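You operate a simulated robot arm through the tools that you are given. There is no shell and no other tool. Be economical: measure what you need, move in short steps, check, and stop when the job is done.

Carry out the task below with a simulated two-armed robot. There is one attempt and no reset: what you move stays moved.

TASK
Pick up the long purple blank with one hand, pass it to the other hand and put it on the top of the near bench.

The check looks at the end state, three seconds after you hand in, the way a careful person would. Anything else that was tipped, shoved, dropped, spilled or broken makes it a failure.

THE ROBOT
Two 7-joint arms with two-finger parallel grippers on one trunk, on a base that drives. Base frame: it is fixed to the floor where the robot stands at the start and does not move with it; the origin is under the middle of the robot, x ahead of it, y to its left, z up. Units: mm, rad, N and s.
The left shoulder is at the start at [50, 187, 1085], the right one opposite. With the tool pointing down near the work surface each hand reaches from about 100 to 660 mm from the robot's upright axis, wherever it stands, measured 20 degrees to its own side. Places, roughly: long purple blank (4x1x11 cm) [500, -100, 1000]; top of the near bench [-3700, 1900, 800]. Payload 3.43 kg a hand.
The TCP of each hand is the grasp point between the finger pads, 30 mm short of the fingertips. In the tool frame z runs along the fingers and y along their closing line. Largest opening 94 mm; finger width 28, thickness 10; the body of the gripper, 50 by 96 mm, starts 55 mm behind the TCP.
Orientation is that of the tool frame in the base frame, as [roll, pitch, yaw] about the fixed x, y, z axes, in that order (R = Rz(yaw) Ry(pitch) Rx(roll)). With the fingers straight down and closing along the base's y, the tool's x points along the base's -x, its y along +y and its z along -z.

THE INTERFACE
- The arms move only by the tool servo_tool. It takes "left_increments", "right_increments" or both (then of equal length, played together; a hand with none holds still); each is a list of rows, each a list of 7 numbers: the gripper command, from -1 (fully open) to 1 (shut), values between in proportion, then the shift along the base's x, y, z in mm, then the turn, a rotation vector about the base's x, y, z in rad. In form: [[gripper, tx, ty, tz, wx, wy, wz], ...]. A call has 1 to 8 rows; each row shifts and turns the commanded pose from where the row before left it. A row lasts 0.2 s, in which the tool goes at most 50 mm and 0.15 rad; a call with a longer step from one row to the next is refused whole, and so is a gripper value outside its range. Where a pose cannot be reached the arm comes as near as it can. A force on the tool above 40 N (or 10 N above the force at the start of the call, whichever is more), or a blocked arm, ends the call early, and 0.2 s more pass. Each finger travels about 153 mm/s and halts on what it meets, pressing with about 21 N; the grip force reading is that of the motor and also rises with nothing between the fingers. The clock runs only during rows and for 0.2 s after the last one: add rows that do not move to give the fingers time. The reply holds the time, the measured pose of the TCP, the force on the tool along the base axes, the opening and the grip force, in the units named above and with some noise, with the torque about the TCP (base axes, N m) and any sound that the robot's microphone picked up.
- Cameras (640 x 400 px; columns grow to the right, rows downward): "scene" is now at [148.1, -20.6, 1275]; the picture's right is [-0.22, -0.98, 0.00], its down [-0.30, 0.07, -0.95] and it looks along [0.93, -0.21, -0.31] (base axes); focal length 276 px, centre (320, 200). "left" rides on the left gripper at [76, -14, -102] in its tool frame; the picture's right is [0.18, 0.98, 0.00], its down [-0.75, 0.14, -0.64] and it looks along [-0.63, 0.12, 0.77] (tool axes); focal length 243 px, centre (320, 200). "right" rides on the right gripper at [76, 14, -102] in its tool frame; the picture's right is [-0.18, 0.98, 0.00], its down [-0.75, -0.14, -0.64] and it looks along [-0.63, -0.12, 0.77] (tool axes); focal length 243 px, centre (320, 200). There is no depth. A picture from a camera that has moved, and an enlarged one, comes with that camera's place and axes in the base frame and with its lens.
- camera(camera): a new picture of that camera. No time passes.
- slide_trunk(by): slides the trunk up (or, below 0, down) by that many mm; the arms and the scene camera ride with it, the base frame stays. It gives what a move gives, with no picture.
- roll_base(legs): drives the robot by 1 to 6 legs, each [ahead, left, turn to the left] in mm, mm and rad, along the robot's own axes; the way and the turn of a leg run together, so that a leg with both is an arc; at most 1500 mm and 3.142 rad a leg. The arms and the cameras ride along, it lands a little off, and it stops where it bumps. It gives what a move gives.
- aim_head(pan, tilt): turns the head with the scene camera to pan (to the left, within 1.396 rad either way) and tilt (down, from -0.506 to 1.204), counted from straight ahead of the robot. It gives what a move gives.
- inspect(camera, box): a new picture of the part [left, top, right, bottom] of that camera's present view, enlarged. No time passes.
- sign_off(): hands the job in; it is judged then, once.

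Work in short steps. Places have to be worked out from the pictures, the camera data and where the tool is seen: move nearer, look again, correct. Check each grasp and each placing, and mend what went wrong. You have 120 turns and 92 pictures in all, those below and enlarged ones among them. Open the grippers and draw the arms clear of the work before you hand the job in, unless the task says otherwise; then end with one line.

The tools are called after ">>>" by a JSON object that holds its "name" and its "arguments". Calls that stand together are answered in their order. servo_tool: Moves the arms, as the interface text tells. Its arguments: {"type":"object","properties":{"left_increments":{"type":"array","items":{"type":"array","items":{"type":"number"}}},"right_increments":{"type":"array","items":{"type":"array","items":{"type":"number"}}}},"required":[]} The other tools are called the same way: slide_trunk (by) slides the trunk up or down; roll_base (legs) drives the base; aim_head (pan, tilt) turns the head that bears the scene camera; camera (camera) takes a picture; inspect (camera, box) takes an enlarged picture of a part of a camera's view; sign_off () hands the job in.

At the start:

```text
time_s: 0.0
left_tool_pos: [395.9, 77.0, 1188.5]
left_tool_rot: [3.141, -0.002, 3.141]
left_wrist_force: [-0.2, 1.0, 0.1]
left_wrist_torque: [-0.01, 0.01, -0.01]
left_grip_width: 94.0
left_gripper_force: 0.2
right_tool_pos: [365.1, -288.4, 1143.2]
right_tool_rot: [3.141, 0.002, -3.14]
right_wrist_force: [0.1, -1.0, -0.1]
right_wrist_torque: [-0.01, -0.01, 0.0]
right_grip_width: 93.9
right_gripper_force: 0.0
trunk travel left (down, up): [-300.0, 132.0]
robot x, y, heading: [1.4, -1.1, -0.001]
head pan, tilt: [-0.223, 0.311]
```

scene: 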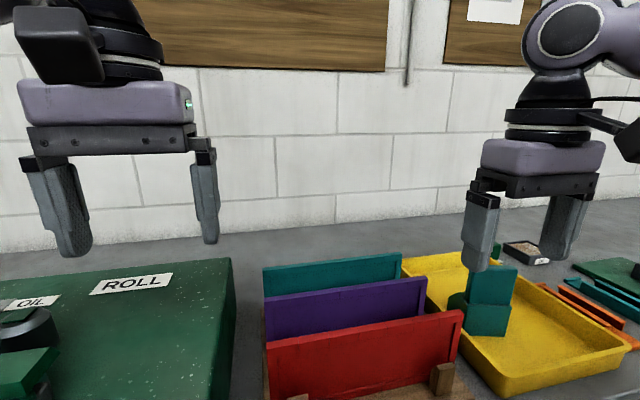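
right: 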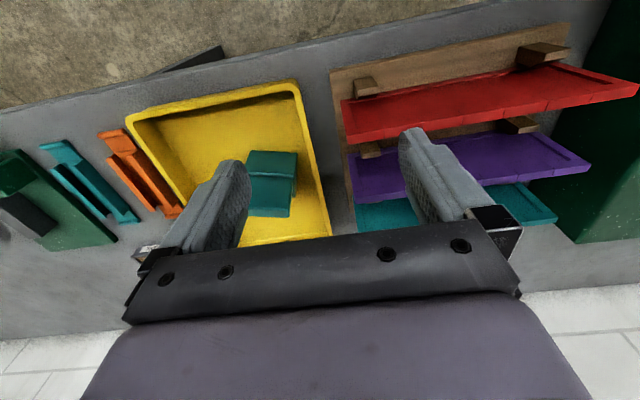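
left: 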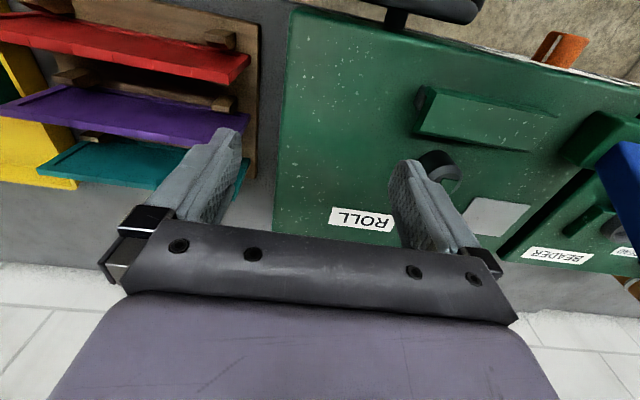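

I'll aim the head straight at the rack to see it better.

>>> {"name": "aim_head", "arguments": {"pan": -0.25, "tilt": 0.7}}

>>> {"name": "camera", "arguments": {"camera": "scene"}}

```text
time_s: 0.9
left_tool_pos: [395.9, 76.6, 1188.9]
left_tool_rot: [-3.14, 0.001, -3.141]
left_wrist_force: [0.2, -0.5, -0.6]
left_wrist_torque: [0.0, -0.01, 0.03]
left_grip_width: 94.1
left_gripper_force: 0.1
right_tool_pos: [364.0, -288.8, 1142.4]
right_tool_rot: [3.14, 0.0, -3.142]
right_wrist_force: [-0.7, 0.5, 0.3]
right_wrist_torque: [0.0, -0.03, -0.03]
right_grip_width: 94.1
right_gripper_force: 0.1
trunk travel left (down, up): [-300.0, 132.0]
robot x, y, heading: [-0.6, 0.8, -0.001]
head pan, tilt: [-0.25, 0.7]
```

```text
88 pictures are left
camera scene: at [139.4, -20.9, 1240.0], right [-0.25, -0.97, 0.0], down [-0.62, 0.16, -0.77], along [0.74, -0.19, -0.64], focal length 276 px, centre (320, 200)
```

scene: 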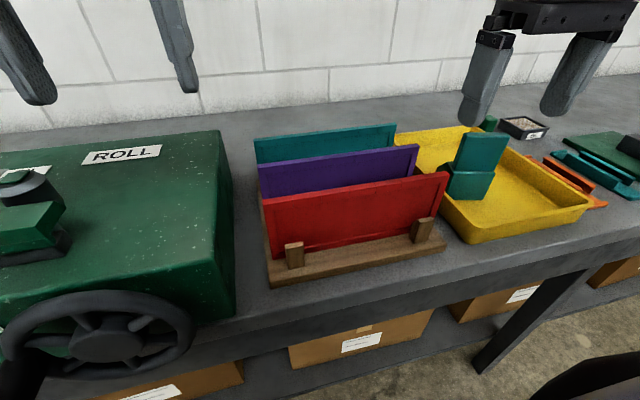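

The purple plate in the rack looks larger than 4x1x11 cm, so I enlarge the views to identify the blank.

>>> {"name": "inspect", "arguments": {"camera": "scene", "box": [230, 100, 630, 300]}}

>>> {"name": "inspect", "arguments": {"camera": "right", "box": [320, 20, 640, 240]}}

>>> {"name": "inspect", "arguments": {"camera": "left", "box": [0, 0, 280, 220]}}

```text
1.60 times, centred on (430, 200) of scene
camera zoom: at [139.4, -20.9, 1240.0], right [-0.25, -0.97, 0.0], down [-0.62, 0.16, -0.77], along [0.74, -0.19, -0.64], focal length 442 px, centre (144, 200)
```

zoom: 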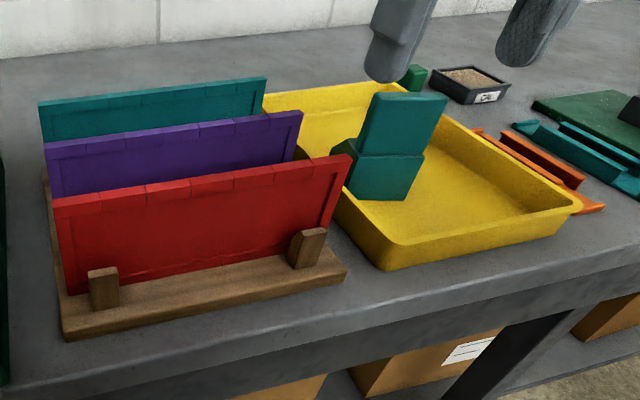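

```text
1.82 times, centred on (480, 130) of right
camera zoom: at [287.8, -275.6, 1244.5], right [0.18, 0.98, 0.0], down [0.75, -0.14, 0.64], along [0.63, -0.12, -0.77], focal length 441 px, centre (29, 327)
```

zoom: 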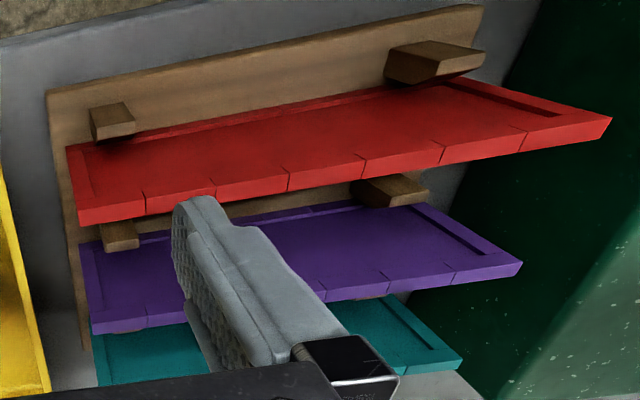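

```text
1.82 times, centred on (140, 110) of left
camera zoom: at [320.8, 63.9, 1291.1], right [-0.18, 0.98, 0.0], down [0.75, 0.14, 0.64], along [0.63, 0.12, -0.77], focal length 441 px, centre (647, 364)
```

zoom: 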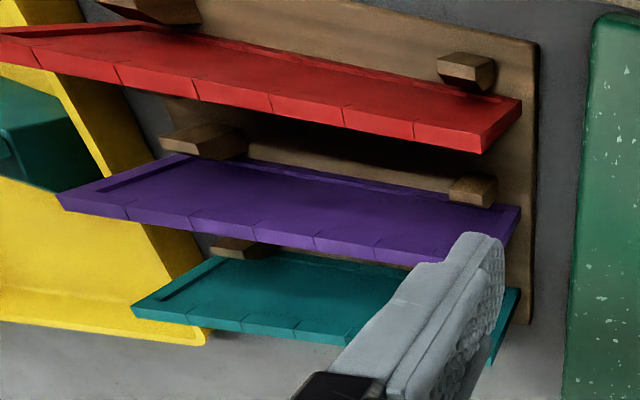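

The purple panel has its top edge at about x≈478, y −269..−19, z≈1022 and is about 10 mm thick. I'll turn the right hand 90° so it closes along x with its camera on the outer side, and partly close the fingers. First I rotate in place and shift.

>>> {"name": "servo_tool", "arguments": {"right_increments": [[-0.3, 0, 0, 5, 0, 0, 0.14], [-0.3, 0, 0, 5, 0, 0, 0.14], [-0.3, 10, 10, 0, 0, 0, 0.14], [-0.3, 10, 10, 0, 0, 0, 0.14], [-0.3, 15, 10, 0, 0, 0, 0.14], [-0.3, 15, 10, 0, 0, 0, 0.14], [-0.3, 15, 10, 0, 0, 0, 0.14], [-0.3, 15, 10, 0, 0, 0, 0.14]]}}

>>> {"name": "servo_tool", "arguments": {"right_increments": [[-0.3, 15, 10, 0, 0, 0, 0.15], [-0.3, 10, 10, 0, 0, 0, 0.15], [-0.3, 9, 10, 0, 0, 0, 0.151], [-0.3, 0, 10, 0, 0, 0, 0], [-0.3, 0, 0, 0, 0, 0, 0]]}}

>>> {"name": "camera", "arguments": {"camera": "right"}}

>>> {"name": "camera", "arguments": {"camera": "scene"}}

```text
time_s: 2.7
left_tool_pos: [396.4, 77.1, 1189.2]
left_tool_rot: [-3.14, -0.001, 3.141]
left_wrist_force: [1.0, 0.7, -0.4]
left_wrist_torque: [0.0, -0.01, -0.01]
left_grip_width: 93.9
left_gripper_force: 0.1
right_tool_pos: [375.6, -175.5, 1130.9]
right_tool_rot: [3.139, 0.001, -2.024]
right_wrist_force: [0.7, 0.9, 0.1]
right_wrist_torque: [-0.02, -0.03, -0.01]
right_grip_width: 61.2
right_gripper_force: 0.0
right hand out of reach, approached as far as the arm can: row 6, 7, 8
trunk travel left (down, up): [-300.0, 132.0]
robot x, y, heading: [-1.2, 1.6, -0.0]
head pan, tilt: [-0.25, 0.7]
```

```text
time_s: 3.9
left_tool_pos: [396.9, 77.5, 1189.2]
left_tool_rot: [3.141, -0.001, 3.141]
left_wrist_force: [0.0, -0.5, -0.5]
left_wrist_torque: [-0.05, -0.03, 0.02]
left_grip_width: 94.3
left_gripper_force: 0.0
right_tool_pos: [261.1, -140.8, 1138.1]
right_tool_rot: [3.141, 0.002, -1.57]
right_wrist_force: [0.7, 0.0, -0.6]
right_wrist_torque: [0.02, -0.02, -0.01]
right_grip_width: 61.1
right_gripper_force: 0.0
right hand out of reach, approached as far as the arm can: row 1, 2, 3, 4
trunk travel left (down, up): [-300.0, 132.0]
robot x, y, heading: [-0.8, -0.8, -0.001]
head pan, tilt: [-0.25, 0.7]
```

```text
84 pictures are left
camera right: at [246.1, -217.3, 1239.3], right [-0.98, 0.18, 0.0], down [0.14, 0.75, 0.64], along [0.12, 0.63, -0.77], focal length 243 px, centre (320, 200)
```

right: 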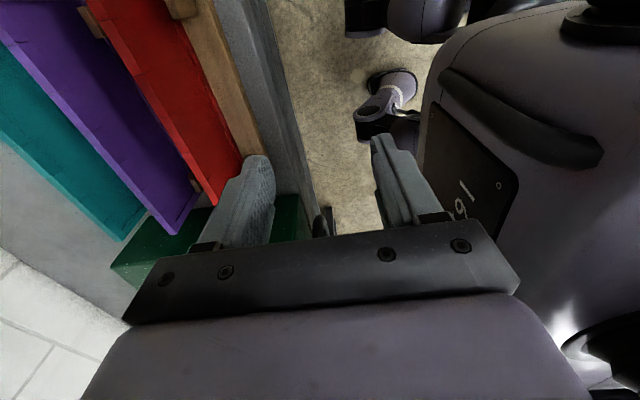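

```text
83 pictures are left
camera scene: at [139.4, -20.9, 1239.9], right [-0.25, -0.97, 0.0], down [-0.62, 0.16, -0.76], along [0.74, -0.19, -0.64], focal length 276 px, centre (320, 200)
```

scene: 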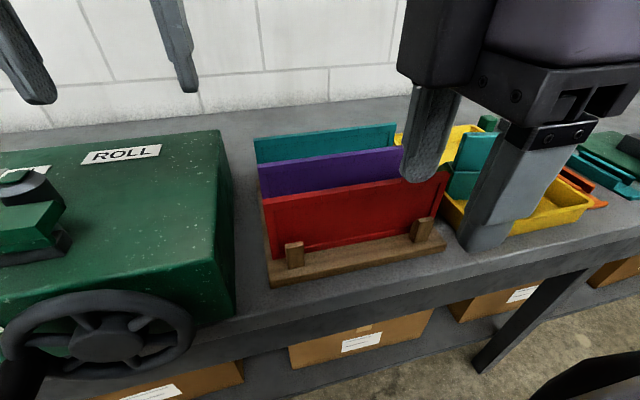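

The outward yaw hits the right wrist's limit. I'll turn the hand back the other way, so tool x points to +y, staying high above the rack.

>>> {"name": "servo_tool", "arguments": {"right_increments": [[-0.3, 0, -10, 0, 0, 0, -0.15], [-0.3, 0, -10, 0, 0, 0, -0.15], [-0.3, 0, -10, 0, 0, 0, -0.15], [-0.3, 0, -10, 0, 0, 0, -0.15], [-0.3, 0, -10, 0, 0, 0, -0.15], [-0.3, 0, -10, 0, 0, 0, -0.15], [-0.3, 0, -10, 0, 0, 0, -0.15], [-0.3, 0, 0, 0, 0, 0, -0.15]]}}

```text
time_s: 5.7
left_tool_pos: [396.5, 78.2, 1189.0]
left_tool_rot: [-3.141, 0.0, 3.141]
left_wrist_force: [-0.2, -0.9, -0.3]
left_wrist_torque: [0.04, 0.0, 0.0]
left_grip_width: 94.0
left_gripper_force: 0.1
right_tool_pos: [259.7, -210.7, 1137.6]
right_tool_rot: [3.139, 0.0, -2.773]
right_wrist_force: [-0.2, -0.5, 0.8]
right_wrist_torque: [0.0, 0.02, 0.0]
right_grip_width: 61.1
right_gripper_force: 0.1
trunk travel left (down, up): [-300.0, 132.0]
robot x, y, heading: [0.3, -1.8, -0.003]
head pan, tilt: [-0.25, 0.7]
```

Position is clear. I continue turning to yaw +1.57 while moving forward over the purple panel.

>>> {"name": "servo_tool", "arguments": {"right_increments": [[-0.3, 10, -5, 0, 0, 0, -0.15], [-0.3, 10, -5, 0, 0, 0, -0.15], [-0.3, 15, -5, 0, 0, 0, -0.15], [-0.3, 15, 0, 0, 0, 0, -0.15], [-0.3, 20, 0, 0, 0, 0, -0.15], [-0.3, 20, 0, 0, 0, 0, -0.15], [-0.3, 20, 0, 0, 0, 0, -0.15], [-0.3, 20, 0, 0, 0, 0, -0.15]]}}

>>> {"name": "servo_tool", "arguments": {"right_increments": [[-0.3, 20, 5, 0, 0, 0, -0.15], [-0.3, 20, 5, 0, 0, 0, -0.15], [-0.3, 20, 5, 0, 0, 0, -0.15], [-0.3, 20, 0, 0, 0, 0, -0.15], [-0.3, 8, 0, 0, 0, 0, -0.14], [-0.3, 0, 0, 0, 0, 0, 0]]}}

>>> {"name": "camera", "arguments": {"camera": "right"}}

```text
time_s: 7.5
left_tool_pos: [397.3, 77.2, 1188.9]
left_tool_rot: [-3.14, 0.0, 3.141]
left_wrist_force: [0.5, 0.3, -0.8]
left_wrist_torque: [0.0, 0.03, 0.0]
left_grip_width: 94.0
left_gripper_force: 0.1
right_tool_pos: [389.6, -225.0, 1137.6]
right_tool_rot: [3.139, -0.003, 2.311]
right_wrist_force: [-0.3, 0.3, 0.0]
right_wrist_torque: [0.02, -0.01, -0.01]
right_grip_width: 61.4
right_gripper_force: 0.1
trunk travel left (down, up): [-300.0, 132.0]
robot x, y, heading: [-1.0, -1.7, 0.0]
head pan, tilt: [-0.25, 0.7]
```

```text
time_s: 8.9
left_tool_pos: [395.1, 76.5, 1190.2]
left_tool_rot: [3.14, 0.001, 3.141]
left_wrist_force: [0.2, -0.4, 0.3]
left_wrist_torque: [-0.01, -0.02, 0.0]
left_grip_width: 93.9
left_gripper_force: 0.1
right_tool_pos: [472.4, -218.1, 1135.0]
right_tool_rot: [3.139, 0.0, 1.571]
right_wrist_force: [0.9, 0.1, 0.4]
right_wrist_torque: [-0.02, -0.01, -0.01]
right_grip_width: 61.2
right_gripper_force: 0.1
right hand out of reach, approached as far as the arm can: row 4, 5
trunk travel left (down, up): [-300.0, 132.0]
robot x, y, heading: [-2.3, 0.2, -0.002]
head pan, tilt: [-0.25, 0.7]
```

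```text
82 pictures are left
camera right: at [484.7, -142.8, 1237.4], right [0.98, -0.18, 0.0], down [-0.14, -0.75, 0.64], along [-0.12, -0.63, -0.77], focal length 243 px, centre (320, 200)
```

right: 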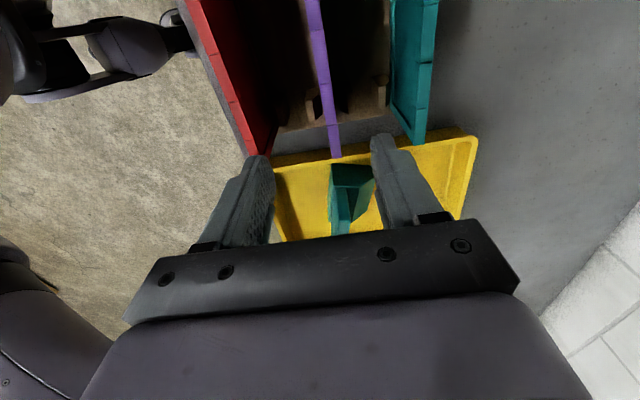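

The panel's top edge is at x≈479 and z≈1020, as estimated. I'll tilt the right hand 0.45 rad so its wrist leans outward, leaving room for the left hand later, and check reach.

>>> {"name": "servo_tool", "arguments": {"right_increments": [[-0.3, 3, 6, -10, 0.15, 0, 0], [-0.3, 2, 6, -10, 0.15, 0, 0], [-0.3, 2, 6, -10, 0.15, 0, 0], [-0.3, 0, 0, -10, 0, 0, 0], [-0.3, 0, 0, 0, 0, 0, 0]]}}

>>> {"name": "camera", "arguments": {"camera": "right"}}

>>> {"name": "camera", "arguments": {"camera": "scene"}}

```text
time_s: 10.1
left_tool_pos: [395.9, 76.6, 1189.1]
left_tool_rot: [-3.141, 0.0, 3.141]
left_wrist_force: [0.1, 0.2, -0.1]
left_wrist_torque: [0.01, -0.01, 0.01]
left_grip_width: 93.9
left_gripper_force: 0.1
right_tool_pos: [478.9, -200.2, 1096.3]
right_tool_rot: [3.135, -0.45, 1.574]
right_wrist_force: [0.1, 0.2, -0.2]
right_wrist_torque: [0.02, -0.02, -0.01]
right_grip_width: 61.2
right_gripper_force: 0.1
trunk travel left (down, up): [-300.0, 132.0]
robot x, y, heading: [0.7, 2.3, -0.003]
head pan, tilt: [-0.25, 0.7]
```

```text
81 pictures are left
camera right: at [491.6, -177.2, 1220.4], right [0.98, -0.16, -0.08], down [-0.14, -0.96, 0.25], along [-0.11, -0.23, -0.97], focal length 243 px, centre (320, 200)
```

right: 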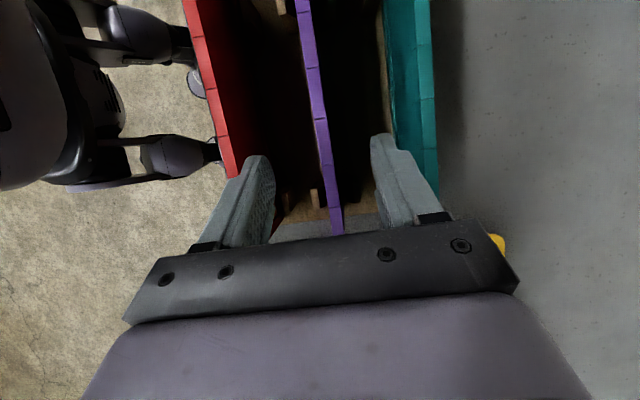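

```text
80 pictures are left
camera scene: at [139.4, -20.9, 1239.9], right [-0.25, -0.97, 0.0], down [-0.62, 0.16, -0.76], along [0.74, -0.19, -0.64], focal length 276 px, centre (320, 200)
```

scene: 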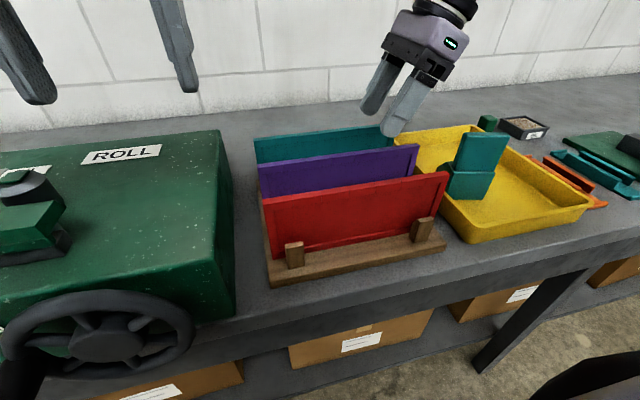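

Reach is fine and the fingers straddle the panel at x≈479. I descend to z≈1000.

>>> {"name": "servo_tool", "arguments": {"right_increments": [[-0.3, 0, 0, -25, 0, 0, 0], [-0.3, 0, 0, -25, 0, 0, 0], [-0.3, 0, 0, -20, 0, 0, 0], [-0.3, 0, 0, -15, 0, 0, 0], [-0.3, 0, 0, -11, 0, 0, 0], [-0.3, 0, 0, 0, 0, 0, 0]]}}

>>> {"name": "camera", "arguments": {"camera": "right"}}

>>> {"name": "inspect", "arguments": {"camera": "scene", "box": [240, 40, 480, 240]}}

```text
time_s: 11.5
left_tool_pos: [397.3, 77.6, 1188.8]
left_tool_rot: [-3.141, 0.0, 3.139]
left_wrist_force: [-0.9, 0.9, 0.1]
left_wrist_torque: [0.0, 0.02, 0.0]
left_grip_width: 93.9
left_gripper_force: 0.1
right_tool_pos: [479.2, -200.2, 999.0]
right_tool_rot: [3.138, -0.45, 1.575]
right_wrist_force: [0.0, 0.2, 0.2]
right_wrist_torque: [0.0, 0.01, 0.02]
right_grip_width: 61.1
right_gripper_force: 0.1
trunk travel left (down, up): [-300.0, 132.0]
robot x, y, heading: [-2.0, -1.1, 0.001]
head pan, tilt: [-0.25, 0.7]
```

```text
79 pictures are left
camera right: at [491.5, -177.7, 1123.2], right [0.98, -0.16, -0.08], down [-0.14, -0.96, 0.25], along [-0.11, -0.23, -0.97], focal length 243 px, centre (320, 200)
```

right: 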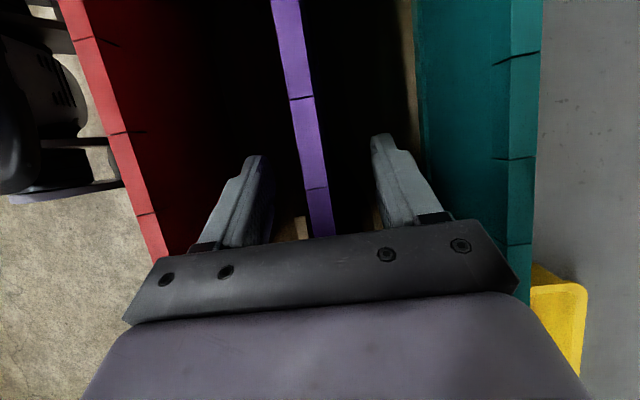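

```text
2.00 times, centred on (360, 140) of scene
camera zoom: at [139.4, -20.9, 1239.9], right [-0.25, -0.97, 0.0], down [-0.62, 0.16, -0.76], along [0.74, -0.19, -0.64], focal length 553 px, centre (240, 320)
```

zoom: 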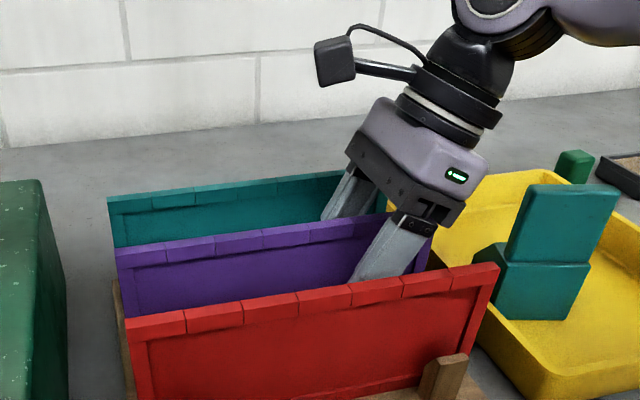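

The panel is centred between the fingers. I close the gripper.

>>> {"name": "servo_tool", "arguments": {"right_increments": [[0, 0, 0, 0, 0, 0, 0], [0.4, 0, 0, 0, 0, 0, 0], [0.7, 0, 0, 0, 0, 0, 0], [1, 0, 0, 0, 0, 0, 0], [1, 0, 0, 0, 0, 0, 0]]}}

```text
time_s: 12.7
left_tool_pos: [395.7, 79.1, 1188.5]
left_tool_rot: [-3.141, 0.0, -3.141]
left_wrist_force: [-0.8, -0.7, 0.2]
left_wrist_torque: [0.02, 0.01, 0.03]
left_grip_width: 93.8
left_gripper_force: 0.2
right_tool_pos: [479.2, -201.3, 997.7]
right_tool_rot: [3.137, -0.451, 1.575]
right_wrist_force: [1.3, 0.6, -0.2]
right_wrist_torque: [0.03, -0.05, -0.03]
right_grip_width: 14.4
right_gripper_force: 21.1
trunk travel left (down, up): [-300.0, 132.0]
robot x, y, heading: [2.1, -0.0, 0.001]
head pan, tilt: [-0.25, 0.7]
```

Gripped at 14 mm width. I lift gently by 30 mm and look.

>>> {"name": "servo_tool", "arguments": {"right_increments": [[1, 0, 0, 8, 0, 0, 0], [1, 0, 0, 10, 0, 0, 0], [1, 0, 0, 12, 0, 0, 0], [1, 0, 0, 0, 0, 0, 0]]}}

>>> {"name": "inspect", "arguments": {"camera": "scene", "box": [220, 20, 500, 300]}}

```text
time_s: 13.7
left_tool_pos: [396.6, 77.4, 1189.9]
left_tool_rot: [3.14, 0.001, 3.141]
left_wrist_force: [0.0, 0.6, 0.6]
left_wrist_torque: [-0.02, 0.0, -0.02]
left_grip_width: 94.2
left_gripper_force: 0.1
right_tool_pos: [478.4, -200.1, 1028.4]
right_tool_rot: [3.14, -0.449, 1.574]
right_wrist_force: [0.2, 0.6, -2.5]
right_wrist_torque: [-0.11, -0.05, 0.02]
right_grip_width: 14.3
right_gripper_force: 21.0
trunk travel left (down, up): [-300.0, 132.0]
robot x, y, heading: [1.6, 0.7, 0.001]
head pan, tilt: [-0.25, 0.7]
```

```text
1.43 times, centred on (360, 160) of scene
camera zoom: at [139.6, -21.0, 1239.9], right [-0.25, -0.97, 0.0], down [-0.62, 0.16, -0.76], along [0.74, -0.19, -0.64], focal length 395 px, centre (263, 257)
```

zoom: 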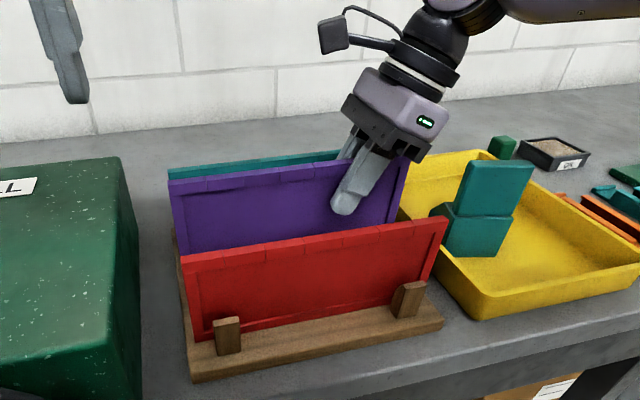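

The whole panel lifts level, weight about 2.4 N. I raise it clear of the neighbours and bring it nearer the body.

>>> {"name": "servo_tool", "arguments": {"right_increments": [[1, 0, 0, 18, 0, 0, 0], [1, 0, 0, 20, 0, 0, 0], [1, 0, 0, 20, 0, 0, 0], [1, 0, 0, 20, 0, 0, 0], [1, 0, 0, 20, 0, 0, 0], [1, 0, 0, 20, 0, 0, 0], [1, 0, 0, 20, 0, 0, 0], [1, 0, 0, 0, 0, 0, 0]]}}

>>> {"name": "aim_head", "arguments": {"pan": -0.2, "tilt": 0.45}}

>>> {"name": "camera", "arguments": {"camera": "scene"}}

>>> {"name": "camera", "arguments": {"camera": "right"}}

```text
time_s: 15.5
left_tool_pos: [396.5, 77.4, 1188.8]
left_tool_rot: [-3.141, 0.001, 3.142]
left_wrist_force: [0.1, 0.2, -0.6]
left_wrist_torque: [0.01, -0.02, 0.02]
left_grip_width: 93.9
left_gripper_force: 0.0
right_tool_pos: [479.6, -199.0, 1166.2]
right_tool_rot: [3.137, -0.448, 1.574]
right_wrist_force: [0.6, -0.9, -1.4]
right_wrist_torque: [-0.09, 0.01, 0.0]
right_grip_width: 14.1
right_gripper_force: 20.7
trunk travel left (down, up): [-300.0, 132.0]
robot x, y, heading: [-0.4, -2.4, -0.001]
head pan, tilt: [-0.25, 0.7]
```

```text
time_s: 16.2
left_tool_pos: [397.2, 76.9, 1189.1]
left_tool_rot: [3.14, 0.001, 3.14]
left_wrist_force: [-0.2, 1.1, -0.2]
left_wrist_torque: [0.06, 0.02, 0.02]
left_grip_width: 94.2
left_gripper_force: 0.1
right_tool_pos: [478.7, -199.3, 1166.3]
right_tool_rot: [3.138, -0.449, 1.575]
right_wrist_force: [-0.1, -0.7, -1.0]
right_wrist_torque: [-0.12, 0.01, 0.0]
right_grip_width: 14.2
right_gripper_force: 20.8
trunk travel left (down, up): [-300.0, 132.0]
robot x, y, heading: [1.1, -1.4, 0.002]
head pan, tilt: [-0.201, 0.45]
```

```text
76 pictures are left
camera scene: at [147.3, -18.3, 1262.0], right [-0.2, -0.98, 0.0], down [-0.43, 0.09, -0.9], along [0.88, -0.18, -0.44], focal length 276 px, centre (320, 200)
```

scene: 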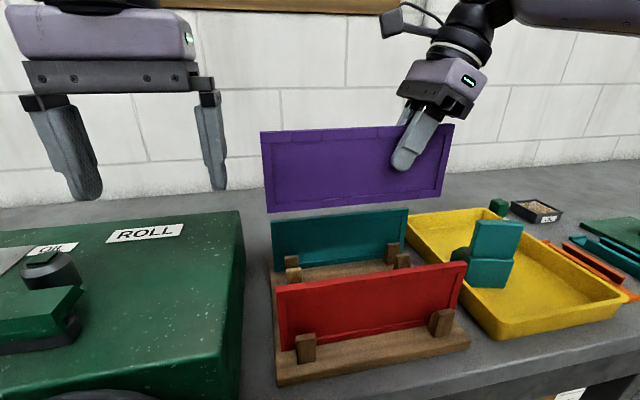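

```text
75 pictures are left
camera right: at [492.2, -175.5, 1290.2], right [0.98, -0.16, -0.08], down [-0.14, -0.96, 0.25], along [-0.11, -0.24, -0.97], focal length 243 px, centre (320, 200)
```

right: 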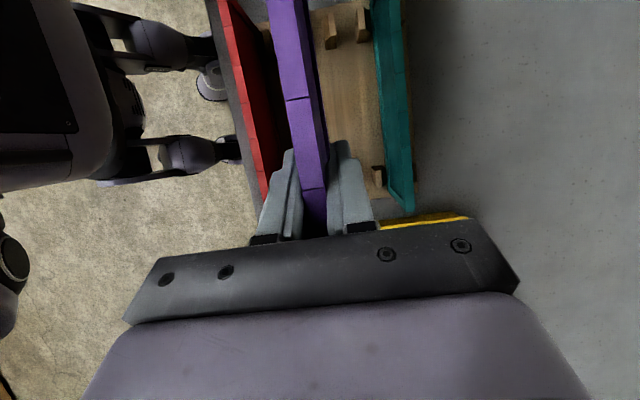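

Panel is level: y −267..−17, z 1085..1190, centre y≈−142. Now I turn the left hand (mirror pose) away to its left, with the same tilt.

>>> {"name": "servo_tool", "arguments": {"left_increments": [[-0.3, 0, 12, 5, 0, 0, 0.143], [-0.3, 3, 12, 5, 0, 0, 0.143], [-0.3, 3, 12, 5, 0, 0, 0.143], [-0.3, 3, 12, 5, 0, 0, 0.143], [-0.3, 3, 12, 5, 0, 0, 0.143], [-0.3, 3, 12, 5, 0, 0, 0.143], [-0.3, 3, 12, 5, 0, 0, 0.143], [-0.3, 3, 12, 5, 0, 0, 0.143]]}}

>>> {"name": "servo_tool", "arguments": {"left_increments": [[-0.3, 3, 10, 0, 0, 0, 0.143], [-0.3, 3, 10, 0, 0, 0, 0.143], [-0.3, 3, 0, 0, 0, 0, 0.141], [-0.3, 0, 0, 0, -0.15, 0, 0], [-0.3, 0, 0, 0, -0.15, 0, 0], [-0.3, 0, 0, 0, -0.15, 0, 0], [-0.3, 0, 0, 0, 0, 0, 0]]}}

>>> {"name": "servo_tool", "arguments": {"right_increments": [[1, -6, 8, 0, 0, 0, 0], [1, -7, 12, 0, 0, 0, 0], [1, -7, 12, 0, 0, 0, 0], [1, -7, 12, 0, 0, 0, 0], [1, -7, 12, 0, 0, 0, 0], [1, -7, 12, 0, 0, 0, 0], [1, -7, 12, 0, 0, 0, 0], [1, 0, 0, 0, 0, 0, 0]]}}

>>> {"name": "camera", "arguments": {"camera": "scene"}}

```text
time_s: 18.0
left_tool_pos: [417.6, 172.5, 1229.0]
left_tool_rot: [3.141, -0.001, -1.993]
left_wrist_force: [0.5, 0.3, -0.8]
left_wrist_torque: [0.0, 0.01, -0.01]
left_grip_width: 61.1
left_gripper_force: 0.0
right_tool_pos: [479.1, -199.0, 1165.5]
right_tool_rot: [3.136, -0.451, 1.575]
right_wrist_force: [0.1, 0.2, -2.1]
right_wrist_torque: [-0.11, 0.01, -0.02]
right_grip_width: 14.2
right_gripper_force: 21.2
trunk travel left (down, up): [-300.0, 132.0]
robot x, y, heading: [1.1, 0.5, -0.002]
head pan, tilt: [-0.201, 0.45]
```

```text
time_s: 19.6
left_tool_pos: [425.7, 194.5, 1229.7]
left_tool_rot: [-3.141, -0.452, -1.571]
left_wrist_force: [0.5, 0.1, 0.4]
left_wrist_torque: [0.0, 0.0, 0.01]
left_grip_width: 61.0
left_gripper_force: 0.1
right_tool_pos: [479.9, -198.2, 1166.0]
right_tool_rot: [3.138, -0.451, 1.575]
right_wrist_force: [0.0, -0.3, -1.9]
right_wrist_torque: [-0.09, 0.01, 0.0]
right_grip_width: 14.1
right_gripper_force: 20.9
trunk travel left (down, up): [-300.0, 132.0]
robot x, y, heading: [-2.7, 0.2, 0.001]
head pan, tilt: [-0.201, 0.45]
```

```text
time_s: 21.4
left_tool_pos: [425.7, 192.2, 1229.6]
left_tool_rot: [-3.141, -0.451, -1.571]
left_wrist_force: [0.3, 0.1, 0.4]
left_wrist_torque: [0.01, 0.01, 0.01]
left_grip_width: 61.2
left_gripper_force: 0.1
right_tool_pos: [432.8, -118.9, 1167.5]
right_tool_rot: [3.139, -0.451, 1.575]
right_wrist_force: [0.2, 0.2, -1.4]
right_wrist_torque: [-0.13, -0.02, 0.0]
right_grip_width: 14.4
right_gripper_force: 21.5
trunk travel left (down, up): [-300.0, 132.0]
robot x, y, heading: [-0.6, 0.9, 0.001]
head pan, tilt: [-0.201, 0.45]
```

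```text
74 pictures are left
camera scene: at [147.3, -18.3, 1262.1], right [-0.2, -0.98, 0.0], down [-0.43, 0.09, -0.9], along [0.88, -0.18, -0.44], focal length 276 px, centre (320, 200)
```

scene: 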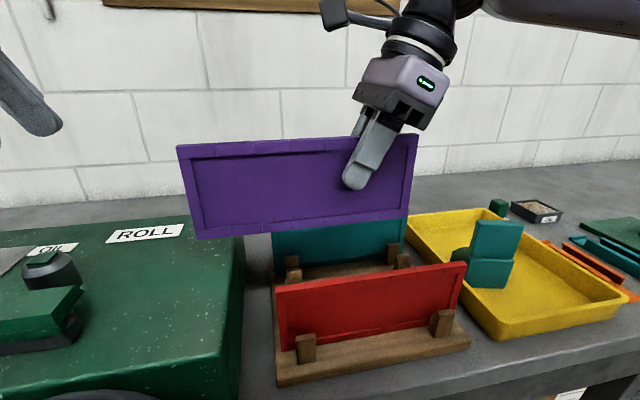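

The panel centre is now at y≈−62, x≈433. I bring the left hand to a pre-grasp 120 mm back along its tilted axis from (433, 0, 1168).

>>> {"name": "servo_tool", "arguments": {"left_increments": [[-0.3, 2, -10, 15, 0, 0, 0], [-0.3, 2, -20, 15, 0, 0, 0], [-0.3, 2, -25, 15, 0, 0, 0], [-0.3, 1, -25, 0, 0, 0, 0], [-0.3, 0, -25, 0, 0, 0, 0], [-0.3, 0, -25, 0, 0, 0, 0], [-0.3, 0, -10, 0, 0, 0, 0], [-0.3, 0, 0, 0, 0, 0, 0]]}}

>>> {"name": "camera", "arguments": {"camera": "left"}}

>>> {"name": "camera", "arguments": {"camera": "scene"}}

```text
time_s: 23.2
left_tool_pos: [434.4, 52.9, 1274.2]
left_tool_rot: [-3.14, -0.451, -1.572]
left_wrist_force: [0.2, 0.9, -0.2]
left_wrist_torque: [0.02, 0.05, 0.0]
left_grip_width: 60.9
left_gripper_force: 0.0
right_tool_pos: [432.6, -120.6, 1166.3]
right_tool_rot: [3.139, -0.451, 1.573]
right_wrist_force: [-1.0, 0.6, -0.7]
right_wrist_torque: [-0.11, 0.01, 0.0]
right_grip_width: 14.2
right_gripper_force: 21.8
trunk travel left (down, up): [-300.0, 132.0]
robot x, y, heading: [-1.3, 1.1, 0.001]
head pan, tilt: [-0.201, 0.45]
```

```text
73 pictures are left
camera left: at [449.2, 30.3, 1399.0], right [-0.98, -0.17, 0.08], down [-0.14, 0.96, 0.25], along [-0.12, 0.23, -0.96], focal length 243 px, centre (320, 200)
```

left: 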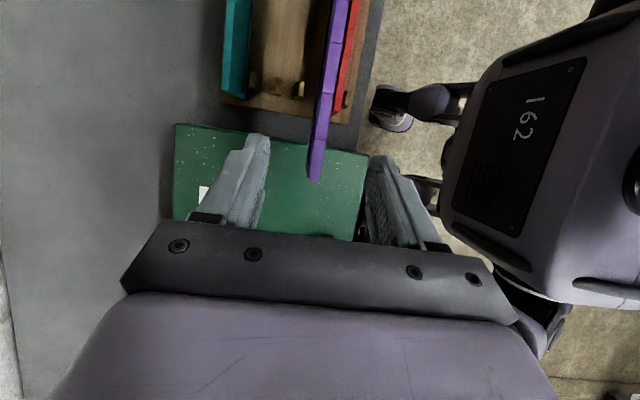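

```text
72 pictures are left
camera scene: at [147.3, -18.2, 1262.1], right [-0.2, -0.98, 0.0], down [-0.43, 0.09, -0.9], along [0.88, -0.18, -0.44], focal length 276 px, centre (320, 200)
```

scene: 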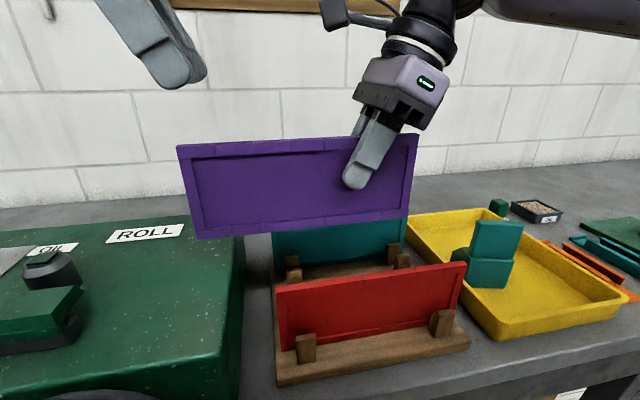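

The panel edge sits at x≈432, y up to 63, between the left fingers' line. I advance along the tool axis.

>>> {"name": "servo_tool", "arguments": {"left_increments": [[-0.3, -2, -10, -20, 0, 0, 0], [-0.3, 0, -10, -20, 0, 0, 0], [-0.3, 0, -10, -20, 0, 0, 0], [-0.3, 0, -10, -20, 0, 0, 0], [-0.3, 0, -7, -15, 0, 0, 0], [-0.3, 0, -6, -11, 0, 0, 0], [-0.3, 0, 0, 0, 0, 0, 0]]}}

>>> {"name": "camera", "arguments": {"camera": "left"}}

>>> {"name": "camera", "arguments": {"camera": "scene"}}

```text
time_s: 24.8
left_tool_pos: [430.1, -0.8, 1167.3]
left_tool_rot: [-3.141, -0.45, -1.571]
left_wrist_force: [0.0, -0.1, -0.2]
left_wrist_torque: [-0.01, -0.05, 0.0]
left_grip_width: 61.1
left_gripper_force: 0.2
right_tool_pos: [430.9, -119.2, 1166.8]
right_tool_rot: [3.139, -0.45, 1.574]
right_wrist_force: [0.3, 0.2, -1.6]
right_wrist_torque: [-0.06, 0.03, 0.0]
right_grip_width: 14.3
right_gripper_force: 21.5
trunk travel left (down, up): [-300.0, 132.0]
robot x, y, heading: [0.5, -2.9, 0.003]
head pan, tilt: [-0.201, 0.45]
```

```text
71 pictures are left
camera left: at [445.3, -23.2, 1293.0], right [-0.98, -0.17, 0.08], down [-0.14, 0.96, 0.25], along [-0.12, 0.23, -0.96], focal length 243 px, centre (320, 200)
```

left: 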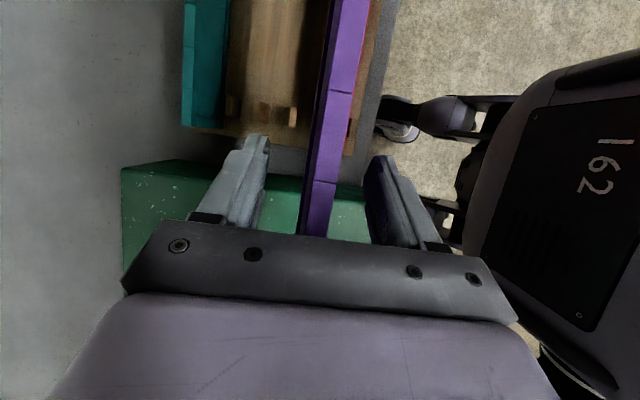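

```text
70 pictures are left
camera scene: at [147.3, -18.2, 1262.1], right [-0.2, -0.98, 0.0], down [-0.43, 0.09, -0.9], along [0.88, -0.18, -0.44], focal length 276 px, centre (320, 200)
```

scene: 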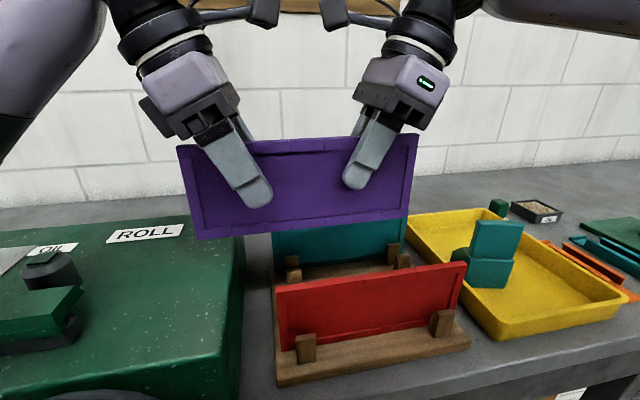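

Well positioned, with the cameras clear of each other. I shift +3 mm in x and close the left gripper.

>>> {"name": "servo_tool", "arguments": {"left_increments": [[-0.1, 3, 0, 0, 0, 0, 0], [0.2, 0, 0, 0, 0, 0, 0], [0.45, 0, 0, 0, 0, 0, 0], [0.6, 0, 0, 0, 0, 0, 0], [0.8, 0, 0, 0, 0, 0, 0], [1, 0, 0, 0, 0, 0, 0], [1, 0, 0, 0, 0, 0, 0]]}}

>>> {"name": "camera", "arguments": {"camera": "left"}}

```text
time_s: 26.4
left_tool_pos: [432.9, -0.4, 1167.0]
left_tool_rot: [3.141, -0.45, -1.571]
left_wrist_force: [-0.7, 0.0, 0.3]
left_wrist_torque: [0.03, 0.0, -0.06]
left_grip_width: 14.1
left_gripper_force: 21.1
right_tool_pos: [432.1, -120.4, 1166.6]
right_tool_rot: [3.139, -0.452, 1.575]
right_wrist_force: [1.4, 0.6, -2.3]
right_wrist_torque: [-0.1, 0.02, -0.07]
right_grip_width: 14.1
right_gripper_force: 20.8
trunk travel left (down, up): [-300.0, 132.0]
robot x, y, heading: [1.3, 0.5, -0.003]
head pan, tilt: [-0.201, 0.45]
```

```text
69 pictures are left
camera left: at [448.2, -23.4, 1292.6], right [-0.98, -0.17, 0.08], down [-0.14, 0.96, 0.25], along [-0.12, 0.23, -0.96], focal length 243 px, centre (320, 200)
```

left: 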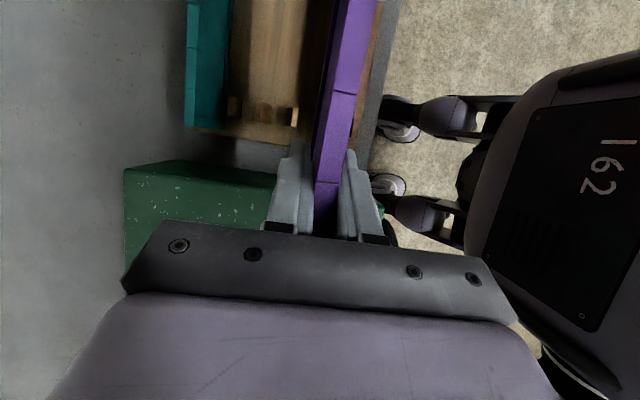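

The left hand holds it (14 mm, 21 N). I release the right slowly and withdraw along its axis.

>>> {"name": "servo_tool", "arguments": {"right_increments": [[0.6, 0, 0, 0, 0, 0, 0], [0.2, 0, 0, 0, 0, 0, 0], [-0.2, 0, 0, 0, 0, 0, 0], [-0.2, 0, -8, 16, 0, 0, 0], [-0.2, 0, -9, 18, 0, 0, 0], [-0.2, 0, -9, 18, 0, 0, 0], [-0.2, 0, -9, 18, 0, 0, 0], [-0.2, 0, -9, 18, 0, 0, 0]]}}

>>> {"name": "servo_tool", "arguments": {"right_increments": [[-0.2, 0, -20, 10, 0, 0, 0], [-0.2, 0, -25, 0, 0, 0, 0], [-0.2, -5, -25, 0, 0, 0, 0], [-0.2, -10, -25, 0, -0.1, 0, 0], [-0.2, -10, -25, 0, -0.1, 0, 0], [-0.2, -10, -10, 0, -0.1, 0, 0]]}}

>>> {"name": "camera", "arguments": {"camera": "scene"}}

```text
time_s: 28.2
left_tool_pos: [433.1, -1.0, 1167.7]
left_tool_rot: [3.141, -0.45, -1.57]
left_wrist_force: [-0.1, 0.9, 0.1]
left_wrist_torque: [0.1, 0.01, 0.03]
left_grip_width: 13.9
left_gripper_force: 21.1
right_tool_pos: [431.4, -163.5, 1246.1]
right_tool_rot: [3.139, -0.452, 1.57]
right_wrist_force: [0.1, -0.1, 0.0]
right_wrist_torque: [0.0, 0.02, -0.04]
right_grip_width: 56.4
right_gripper_force: 0.2
right hand out of reach, approached as far as the arm can: row 8
trunk travel left (down, up): [-300.0, 132.0]
robot x, y, heading: [-0.7, 0.3, 0.001]
head pan, tilt: [-0.201, 0.45]
```

```text
time_s: 29.6
left_tool_pos: [432.2, -0.3, 1167.5]
left_tool_rot: [-3.141, -0.449, -1.569]
left_wrist_force: [-0.5, -0.4, -0.3]
left_wrist_torque: [0.08, 0.0, 0.01]
left_grip_width: 14.0
left_gripper_force: 20.8
right_tool_pos: [395.0, -292.6, 1256.4]
right_tool_rot: [3.14, -0.148, 1.573]
right_wrist_force: [-0.2, 0.4, 0.7]
right_wrist_torque: [0.01, 0.0, 0.0]
right_grip_width: 56.3
right_gripper_force: 0.2
trunk travel left (down, up): [-300.0, 132.0]
robot x, y, heading: [-1.4, 1.6, -0.004]
head pan, tilt: [-0.201, 0.45]
```

```text
68 pictures are left
camera scene: at [147.1, -18.0, 1262.1], right [-0.2, -0.98, 0.0], down [-0.43, 0.09, -0.9], along [0.88, -0.18, -0.44], focal length 276 px, centre (320, 200)
```

scene: 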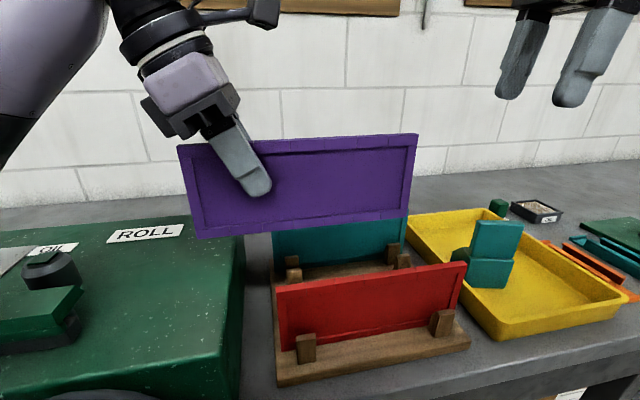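

Handover is done and the panel hangs level. I tuck both hands closer, then back off and look around.

>>> {"name": "servo_tool", "arguments": {"left_increments": [[1, -10, 10, 0, 0, 0, 0], [1, -15, 10, 0, 0, 0, 0], [1, -15, 10, 0, 0, 0, 0], [1, -15, 10, 0, 0, 0, 0], [1, -15, 10, 0, 0, 0, 0], [1, 0, 0, 0, 0, 0, 0]], "right_increments": [[-0.2, -10, 0, -10, 0, 0, 0.14], [-0.2, -15, 0, -10, 0, 0, 0.14], [-0.2, -15, 0, -10, 0, 0, 0.14], [-0.2, -15, 0, -10, 0, 0, 0.14], [-0.2, -15, 0, -10, 0, 0, 0.14], [-0.2, 0, 0, 0, 0, 0, 0.14]]}}

>>> {"name": "roll_base", "arguments": {"legs": [[-500, 0, 0]]}}

>>> {"name": "aim_head", "arguments": {"pan": 1.39, "tilt": 0.3}}

>>> {"name": "camera", "arguments": {"camera": "scene"}}

```text
time_s: 31.0
left_tool_pos: [363.3, 50.7, 1168.9]
left_tool_rot: [-3.14, -0.45, -1.573]
left_wrist_force: [0.2, -1.0, -0.1]
left_wrist_torque: [0.08, -0.02, 0.01]
left_grip_width: 14.0
left_gripper_force: 20.8
right_tool_pos: [327.6, -294.5, 1207.1]
right_tool_rot: [3.138, -0.151, 2.416]
right_wrist_force: [-0.1, 0.1, -1.2]
right_wrist_torque: [-0.01, 0.01, -0.02]
right_grip_width: 56.5
right_gripper_force: 0.1
trunk travel left (down, up): [-300.0, 132.0]
robot x, y, heading: [-0.3, 3.8, 0.004]
head pan, tilt: [-0.201, 0.45]
```

```text
time_s: 34.0
left_tool_pos: [-132.9, 52.1, 1168.4]
left_tool_rot: [3.141, -0.448, -1.562]
left_wrist_force: [-0.3, -0.5, -0.4]
left_wrist_torque: [0.12, -0.04, -0.01]
left_grip_width: 13.7
left_gripper_force: 20.5
right_tool_pos: [-166.5, -291.9, 1206.9]
right_tool_rot: [3.138, -0.15, 2.421]
right_wrist_force: [-0.5, 0.5, 0.5]
right_wrist_torque: [0.03, 0.02, -0.02]
right_grip_width: 56.5
right_gripper_force: 0.0
trunk travel left (down, up): [-300.0, 132.0]
robot x, y, heading: [-498.0, -1.3, 0.013]
head pan, tilt: [-0.201, 0.45]
```

```text
time_s: 35.6
left_tool_pos: [-132.4, 51.3, 1168.5]
left_tool_rot: [3.141, -0.45, -1.562]
left_wrist_force: [-0.9, 0.7, 0.2]
left_wrist_torque: [0.1, -0.02, 0.0]
left_grip_width: 13.9
left_gripper_force: 20.9
right_tool_pos: [-167.1, -293.2, 1207.3]
right_tool_rot: [3.139, -0.152, 2.423]
right_wrist_force: [-0.1, 0.3, -0.8]
right_wrist_torque: [-0.02, 0.0, 0.01]
right_grip_width: 56.3
right_gripper_force: 0.0
trunk travel left (down, up): [-300.0, 132.0]
robot x, y, heading: [-493.0, -5.0, 0.009]
head pan, tilt: [1.389, 0.3]
```

```text
67 pictures are left
camera scene: at [-423.0, 90.3, 1276.0], right [0.99, -0.17, 0.0], down [-0.05, -0.29, -0.96], along [0.16, 0.94, -0.3], focal length 276 px, centre (320, 200)
```

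scene: 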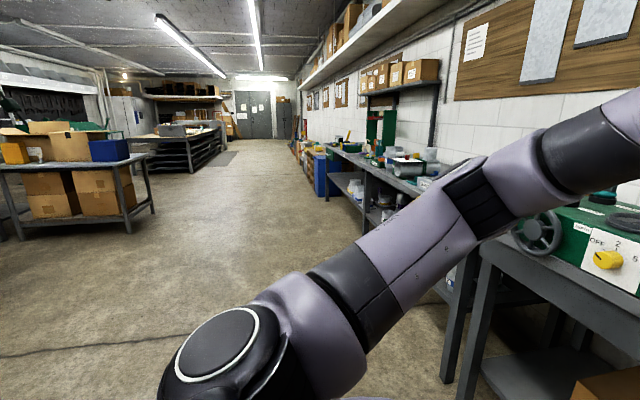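

Room behind and left is open. I turn left in place to face the near bench (direction about 150°) and look.

>>> {"name": "roll_base", "arguments": {"legs": [[0, 0, 2.6]]}}

>>> {"name": "aim_head", "arguments": {"pan": 0, "tilt": 0.3}}

>>> {"name": "camera", "arguments": {"camera": "scene"}}

```text
time_s: 42.2
left_tool_pos: [-837.0, 133.3, 1167.4]
left_tool_rot: [-3.141, -0.451, 1.053]
left_wrist_force: [-0.4, 0.5, -0.2]
left_wrist_torque: [-0.07, 0.05, 0.04]
left_grip_width: 14.3
left_gripper_force: 20.9
right_tool_pos: [-634.4, 413.4, 1207.2]
right_tool_rot: [3.141, -0.151, -1.245]
right_wrist_force: [0.2, -0.5, -0.2]
right_wrist_torque: [-0.01, -0.02, -0.01]
right_grip_width: 56.6
right_gripper_force: 0.0
trunk travel left (down, up): [-300.0, 132.0]
robot x, y, heading: [-497.0, -2.2, 2.621]
head pan, tilt: [1.389, 0.3]
```

```text
time_s: 43.7
left_tool_pos: [-837.7, 133.3, 1168.7]
left_tool_rot: [-3.141, -0.451, 1.053]
left_wrist_force: [0.0, 0.5, 0.8]
left_wrist_torque: [-0.11, 0.05, 0.0]
left_grip_width: 14.1
left_gripper_force: 21.1
right_tool_pos: [-635.4, 414.9, 1207.7]
right_tool_rot: [3.14, -0.15, -1.244]
right_wrist_force: [-0.3, -1.4, -0.8]
right_wrist_torque: [0.0, 0.01, -0.01]
right_grip_width: 56.4
right_gripper_force: 0.1
trunk travel left (down, up): [-300.0, 132.0]
robot x, y, heading: [-494.5, -5.7, 2.624]
head pan, tilt: [0.0, 0.3]
```

```text
66 pictures are left
camera scene: at [-629.6, 72.9, 1276.0], right [0.49, 0.87, 0.0], down [0.26, -0.15, -0.96], along [-0.83, 0.47, -0.3], focal length 276 px, centre (320, 200)
```

scene: 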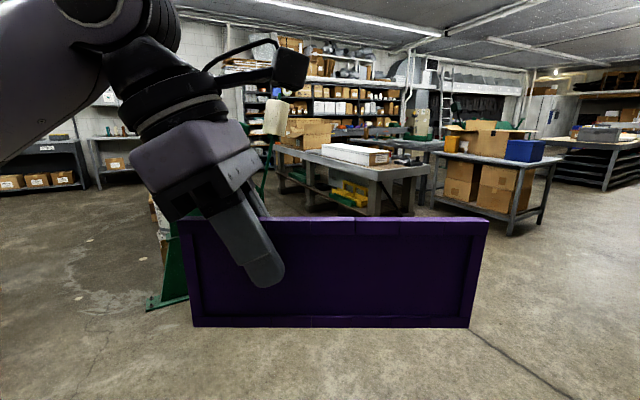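

The near bench looks to span x −4200..−2170, y 1410..2010 with some boxes on it. I head towards its near end and look again.

>>> {"name": "roll_base", "arguments": {"legs": [[0, 0, -0.52], [1200, 0, 0], [0, 0, 0.75]]}}

>>> {"name": "aim_head", "arguments": {"pan": 0, "tilt": 0.15}}

>>> {"name": "camera", "arguments": {"camera": "scene"}}

```text
time_s: 53.1
left_tool_pos: [-1466.9, 1060.2, 1167.7]
left_tool_rot: [-3.142, -0.45, 1.293]
left_wrist_force: [0.4, 0.6, -1.0]
left_wrist_torque: [-0.1, 0.02, -0.04]
left_grip_width: 13.9
left_gripper_force: 21.1
right_tool_pos: [-1336.9, 1381.8, 1206.3]
right_tool_rot: [3.141, -0.15, -1.005]
right_wrist_force: [-0.3, -0.9, 0.2]
right_wrist_torque: [0.0, 0.01, -0.02]
right_grip_width: 56.4
right_gripper_force: 0.1
trunk travel left (down, up): [-300.0, 132.0]
robot x, y, heading: [-1104.2, 1009.2, 2.863]
head pan, tilt: [0.0, 0.3]
```

```text
time_s: 53.8
left_tool_pos: [-1466.2, 1059.4, 1168.5]
left_tool_rot: [3.141, -0.448, 1.292]
left_wrist_force: [0.7, 0.2, -0.5]
left_wrist_torque: [-0.09, 0.02, -0.02]
left_grip_width: 14.0
left_gripper_force: 20.8
right_tool_pos: [-1336.5, 1381.2, 1206.3]
right_tool_rot: [3.139, -0.149, -1.005]
right_wrist_force: [-0.3, 0.4, 0.1]
right_wrist_torque: [-0.01, -0.02, 0.03]
right_grip_width: 56.6
right_gripper_force: 0.1
trunk travel left (down, up): [-300.0, 132.0]
robot x, y, heading: [-1101.1, 1006.7, 2.863]
head pan, tilt: [0.0, 0.15]
```

```text
65 pictures are left
camera scene: at [-1250.2, 1050.6, 1290.0], right [0.27, 0.96, 0.0], down [0.14, -0.04, -0.99], along [-0.95, 0.27, -0.15], focal length 276 px, centre (320, 200)
```

scene: 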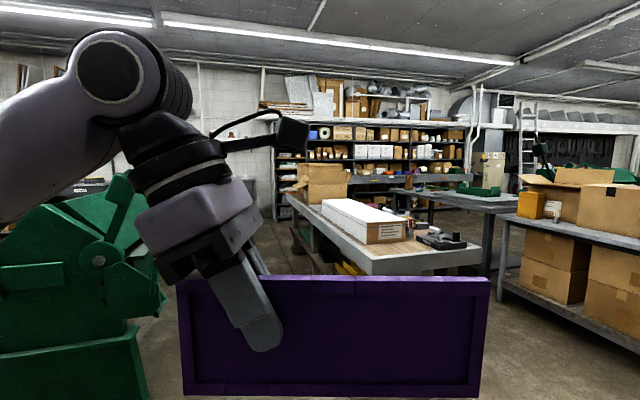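

The bench end is at x≈−2300, y 1580..2180, with free space on the near 300 mm. I turn to face −x and go alongside to line up with it.

>>> {"name": "roll_base", "arguments": {"legs": [[0, 0, 0.28], [350, -830, 0]]}}

>>> {"name": "aim_head", "arguments": {"pan": -0.1, "tilt": 0.3}}

>>> {"name": "camera", "arguments": {"camera": "scene"}}

>>> {"name": "camera", "arguments": {"camera": "right"}}

```text
time_s: 59.5
left_tool_pos: [-1809.8, 1800.9, 1168.1]
left_tool_rot: [-3.141, -0.449, 1.558]
left_wrist_force: [0.0, -0.3, 0.0]
left_wrist_torque: [-0.14, 0.02, -0.05]
left_grip_width: 13.9
left_gripper_force: 20.8
right_tool_pos: [-1768.7, 2145.2, 1207.4]
right_tool_rot: [3.14, -0.151, -0.743]
right_wrist_force: [-0.6, 0.6, -0.9]
right_wrist_torque: [-0.01, 0.02, -0.02]
right_grip_width: 56.4
right_gripper_force: 0.1
trunk travel left (down, up): [-300.0, 132.0]
robot x, y, heading: [-1442.1, 1847.8, 3.13]
head pan, tilt: [0.0, 0.15]
```

```text
time_s: 60.2
left_tool_pos: [-1808.7, 1799.7, 1169.8]
left_tool_rot: [3.141, -0.447, 1.555]
left_wrist_force: [-0.3, -0.5, -0.3]
left_wrist_torque: [-0.11, -0.03, 0.0]
left_grip_width: 13.8
left_gripper_force: 21.1
right_tool_pos: [-1767.6, 2143.9, 1206.9]
right_tool_rot: [3.139, -0.15, -0.744]
right_wrist_force: [-0.2, 0.0, -0.3]
right_wrist_torque: [0.01, -0.02, 0.03]
right_grip_width: 56.5
right_gripper_force: 0.1
trunk travel left (down, up): [-300.0, 132.0]
robot x, y, heading: [-1445.2, 1846.8, 3.127]
head pan, tilt: [-0.099, 0.3]
```

```text
64 pictures are left
camera scene: at [-1597.1, 1857.8, 1276.1], right [0.11, 0.99, 0.0], down [0.29, -0.03, -0.96], along [-0.95, 0.11, -0.3], focal length 276 px, centre (320, 200)
```

scene: 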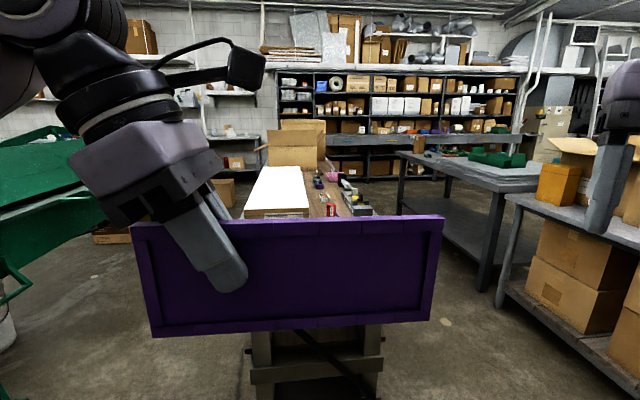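

```text
63 pictures are left
camera right: at [-1733.6, 2092.8, 1318.7], right [-0.8, -0.6, -0.03], down [-0.52, 0.67, 0.52], along [-0.3, 0.43, -0.85], focal length 243 px, centre (320, 200)
```

right: 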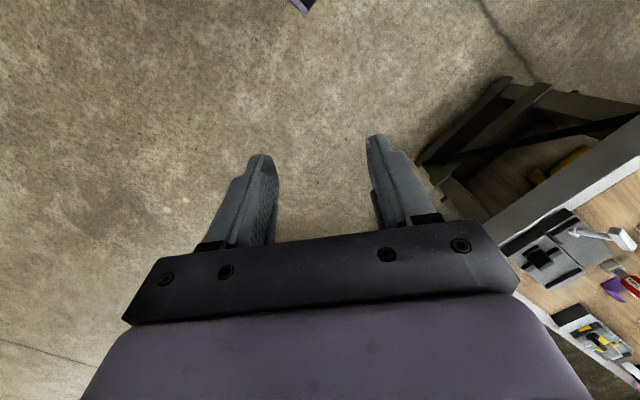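

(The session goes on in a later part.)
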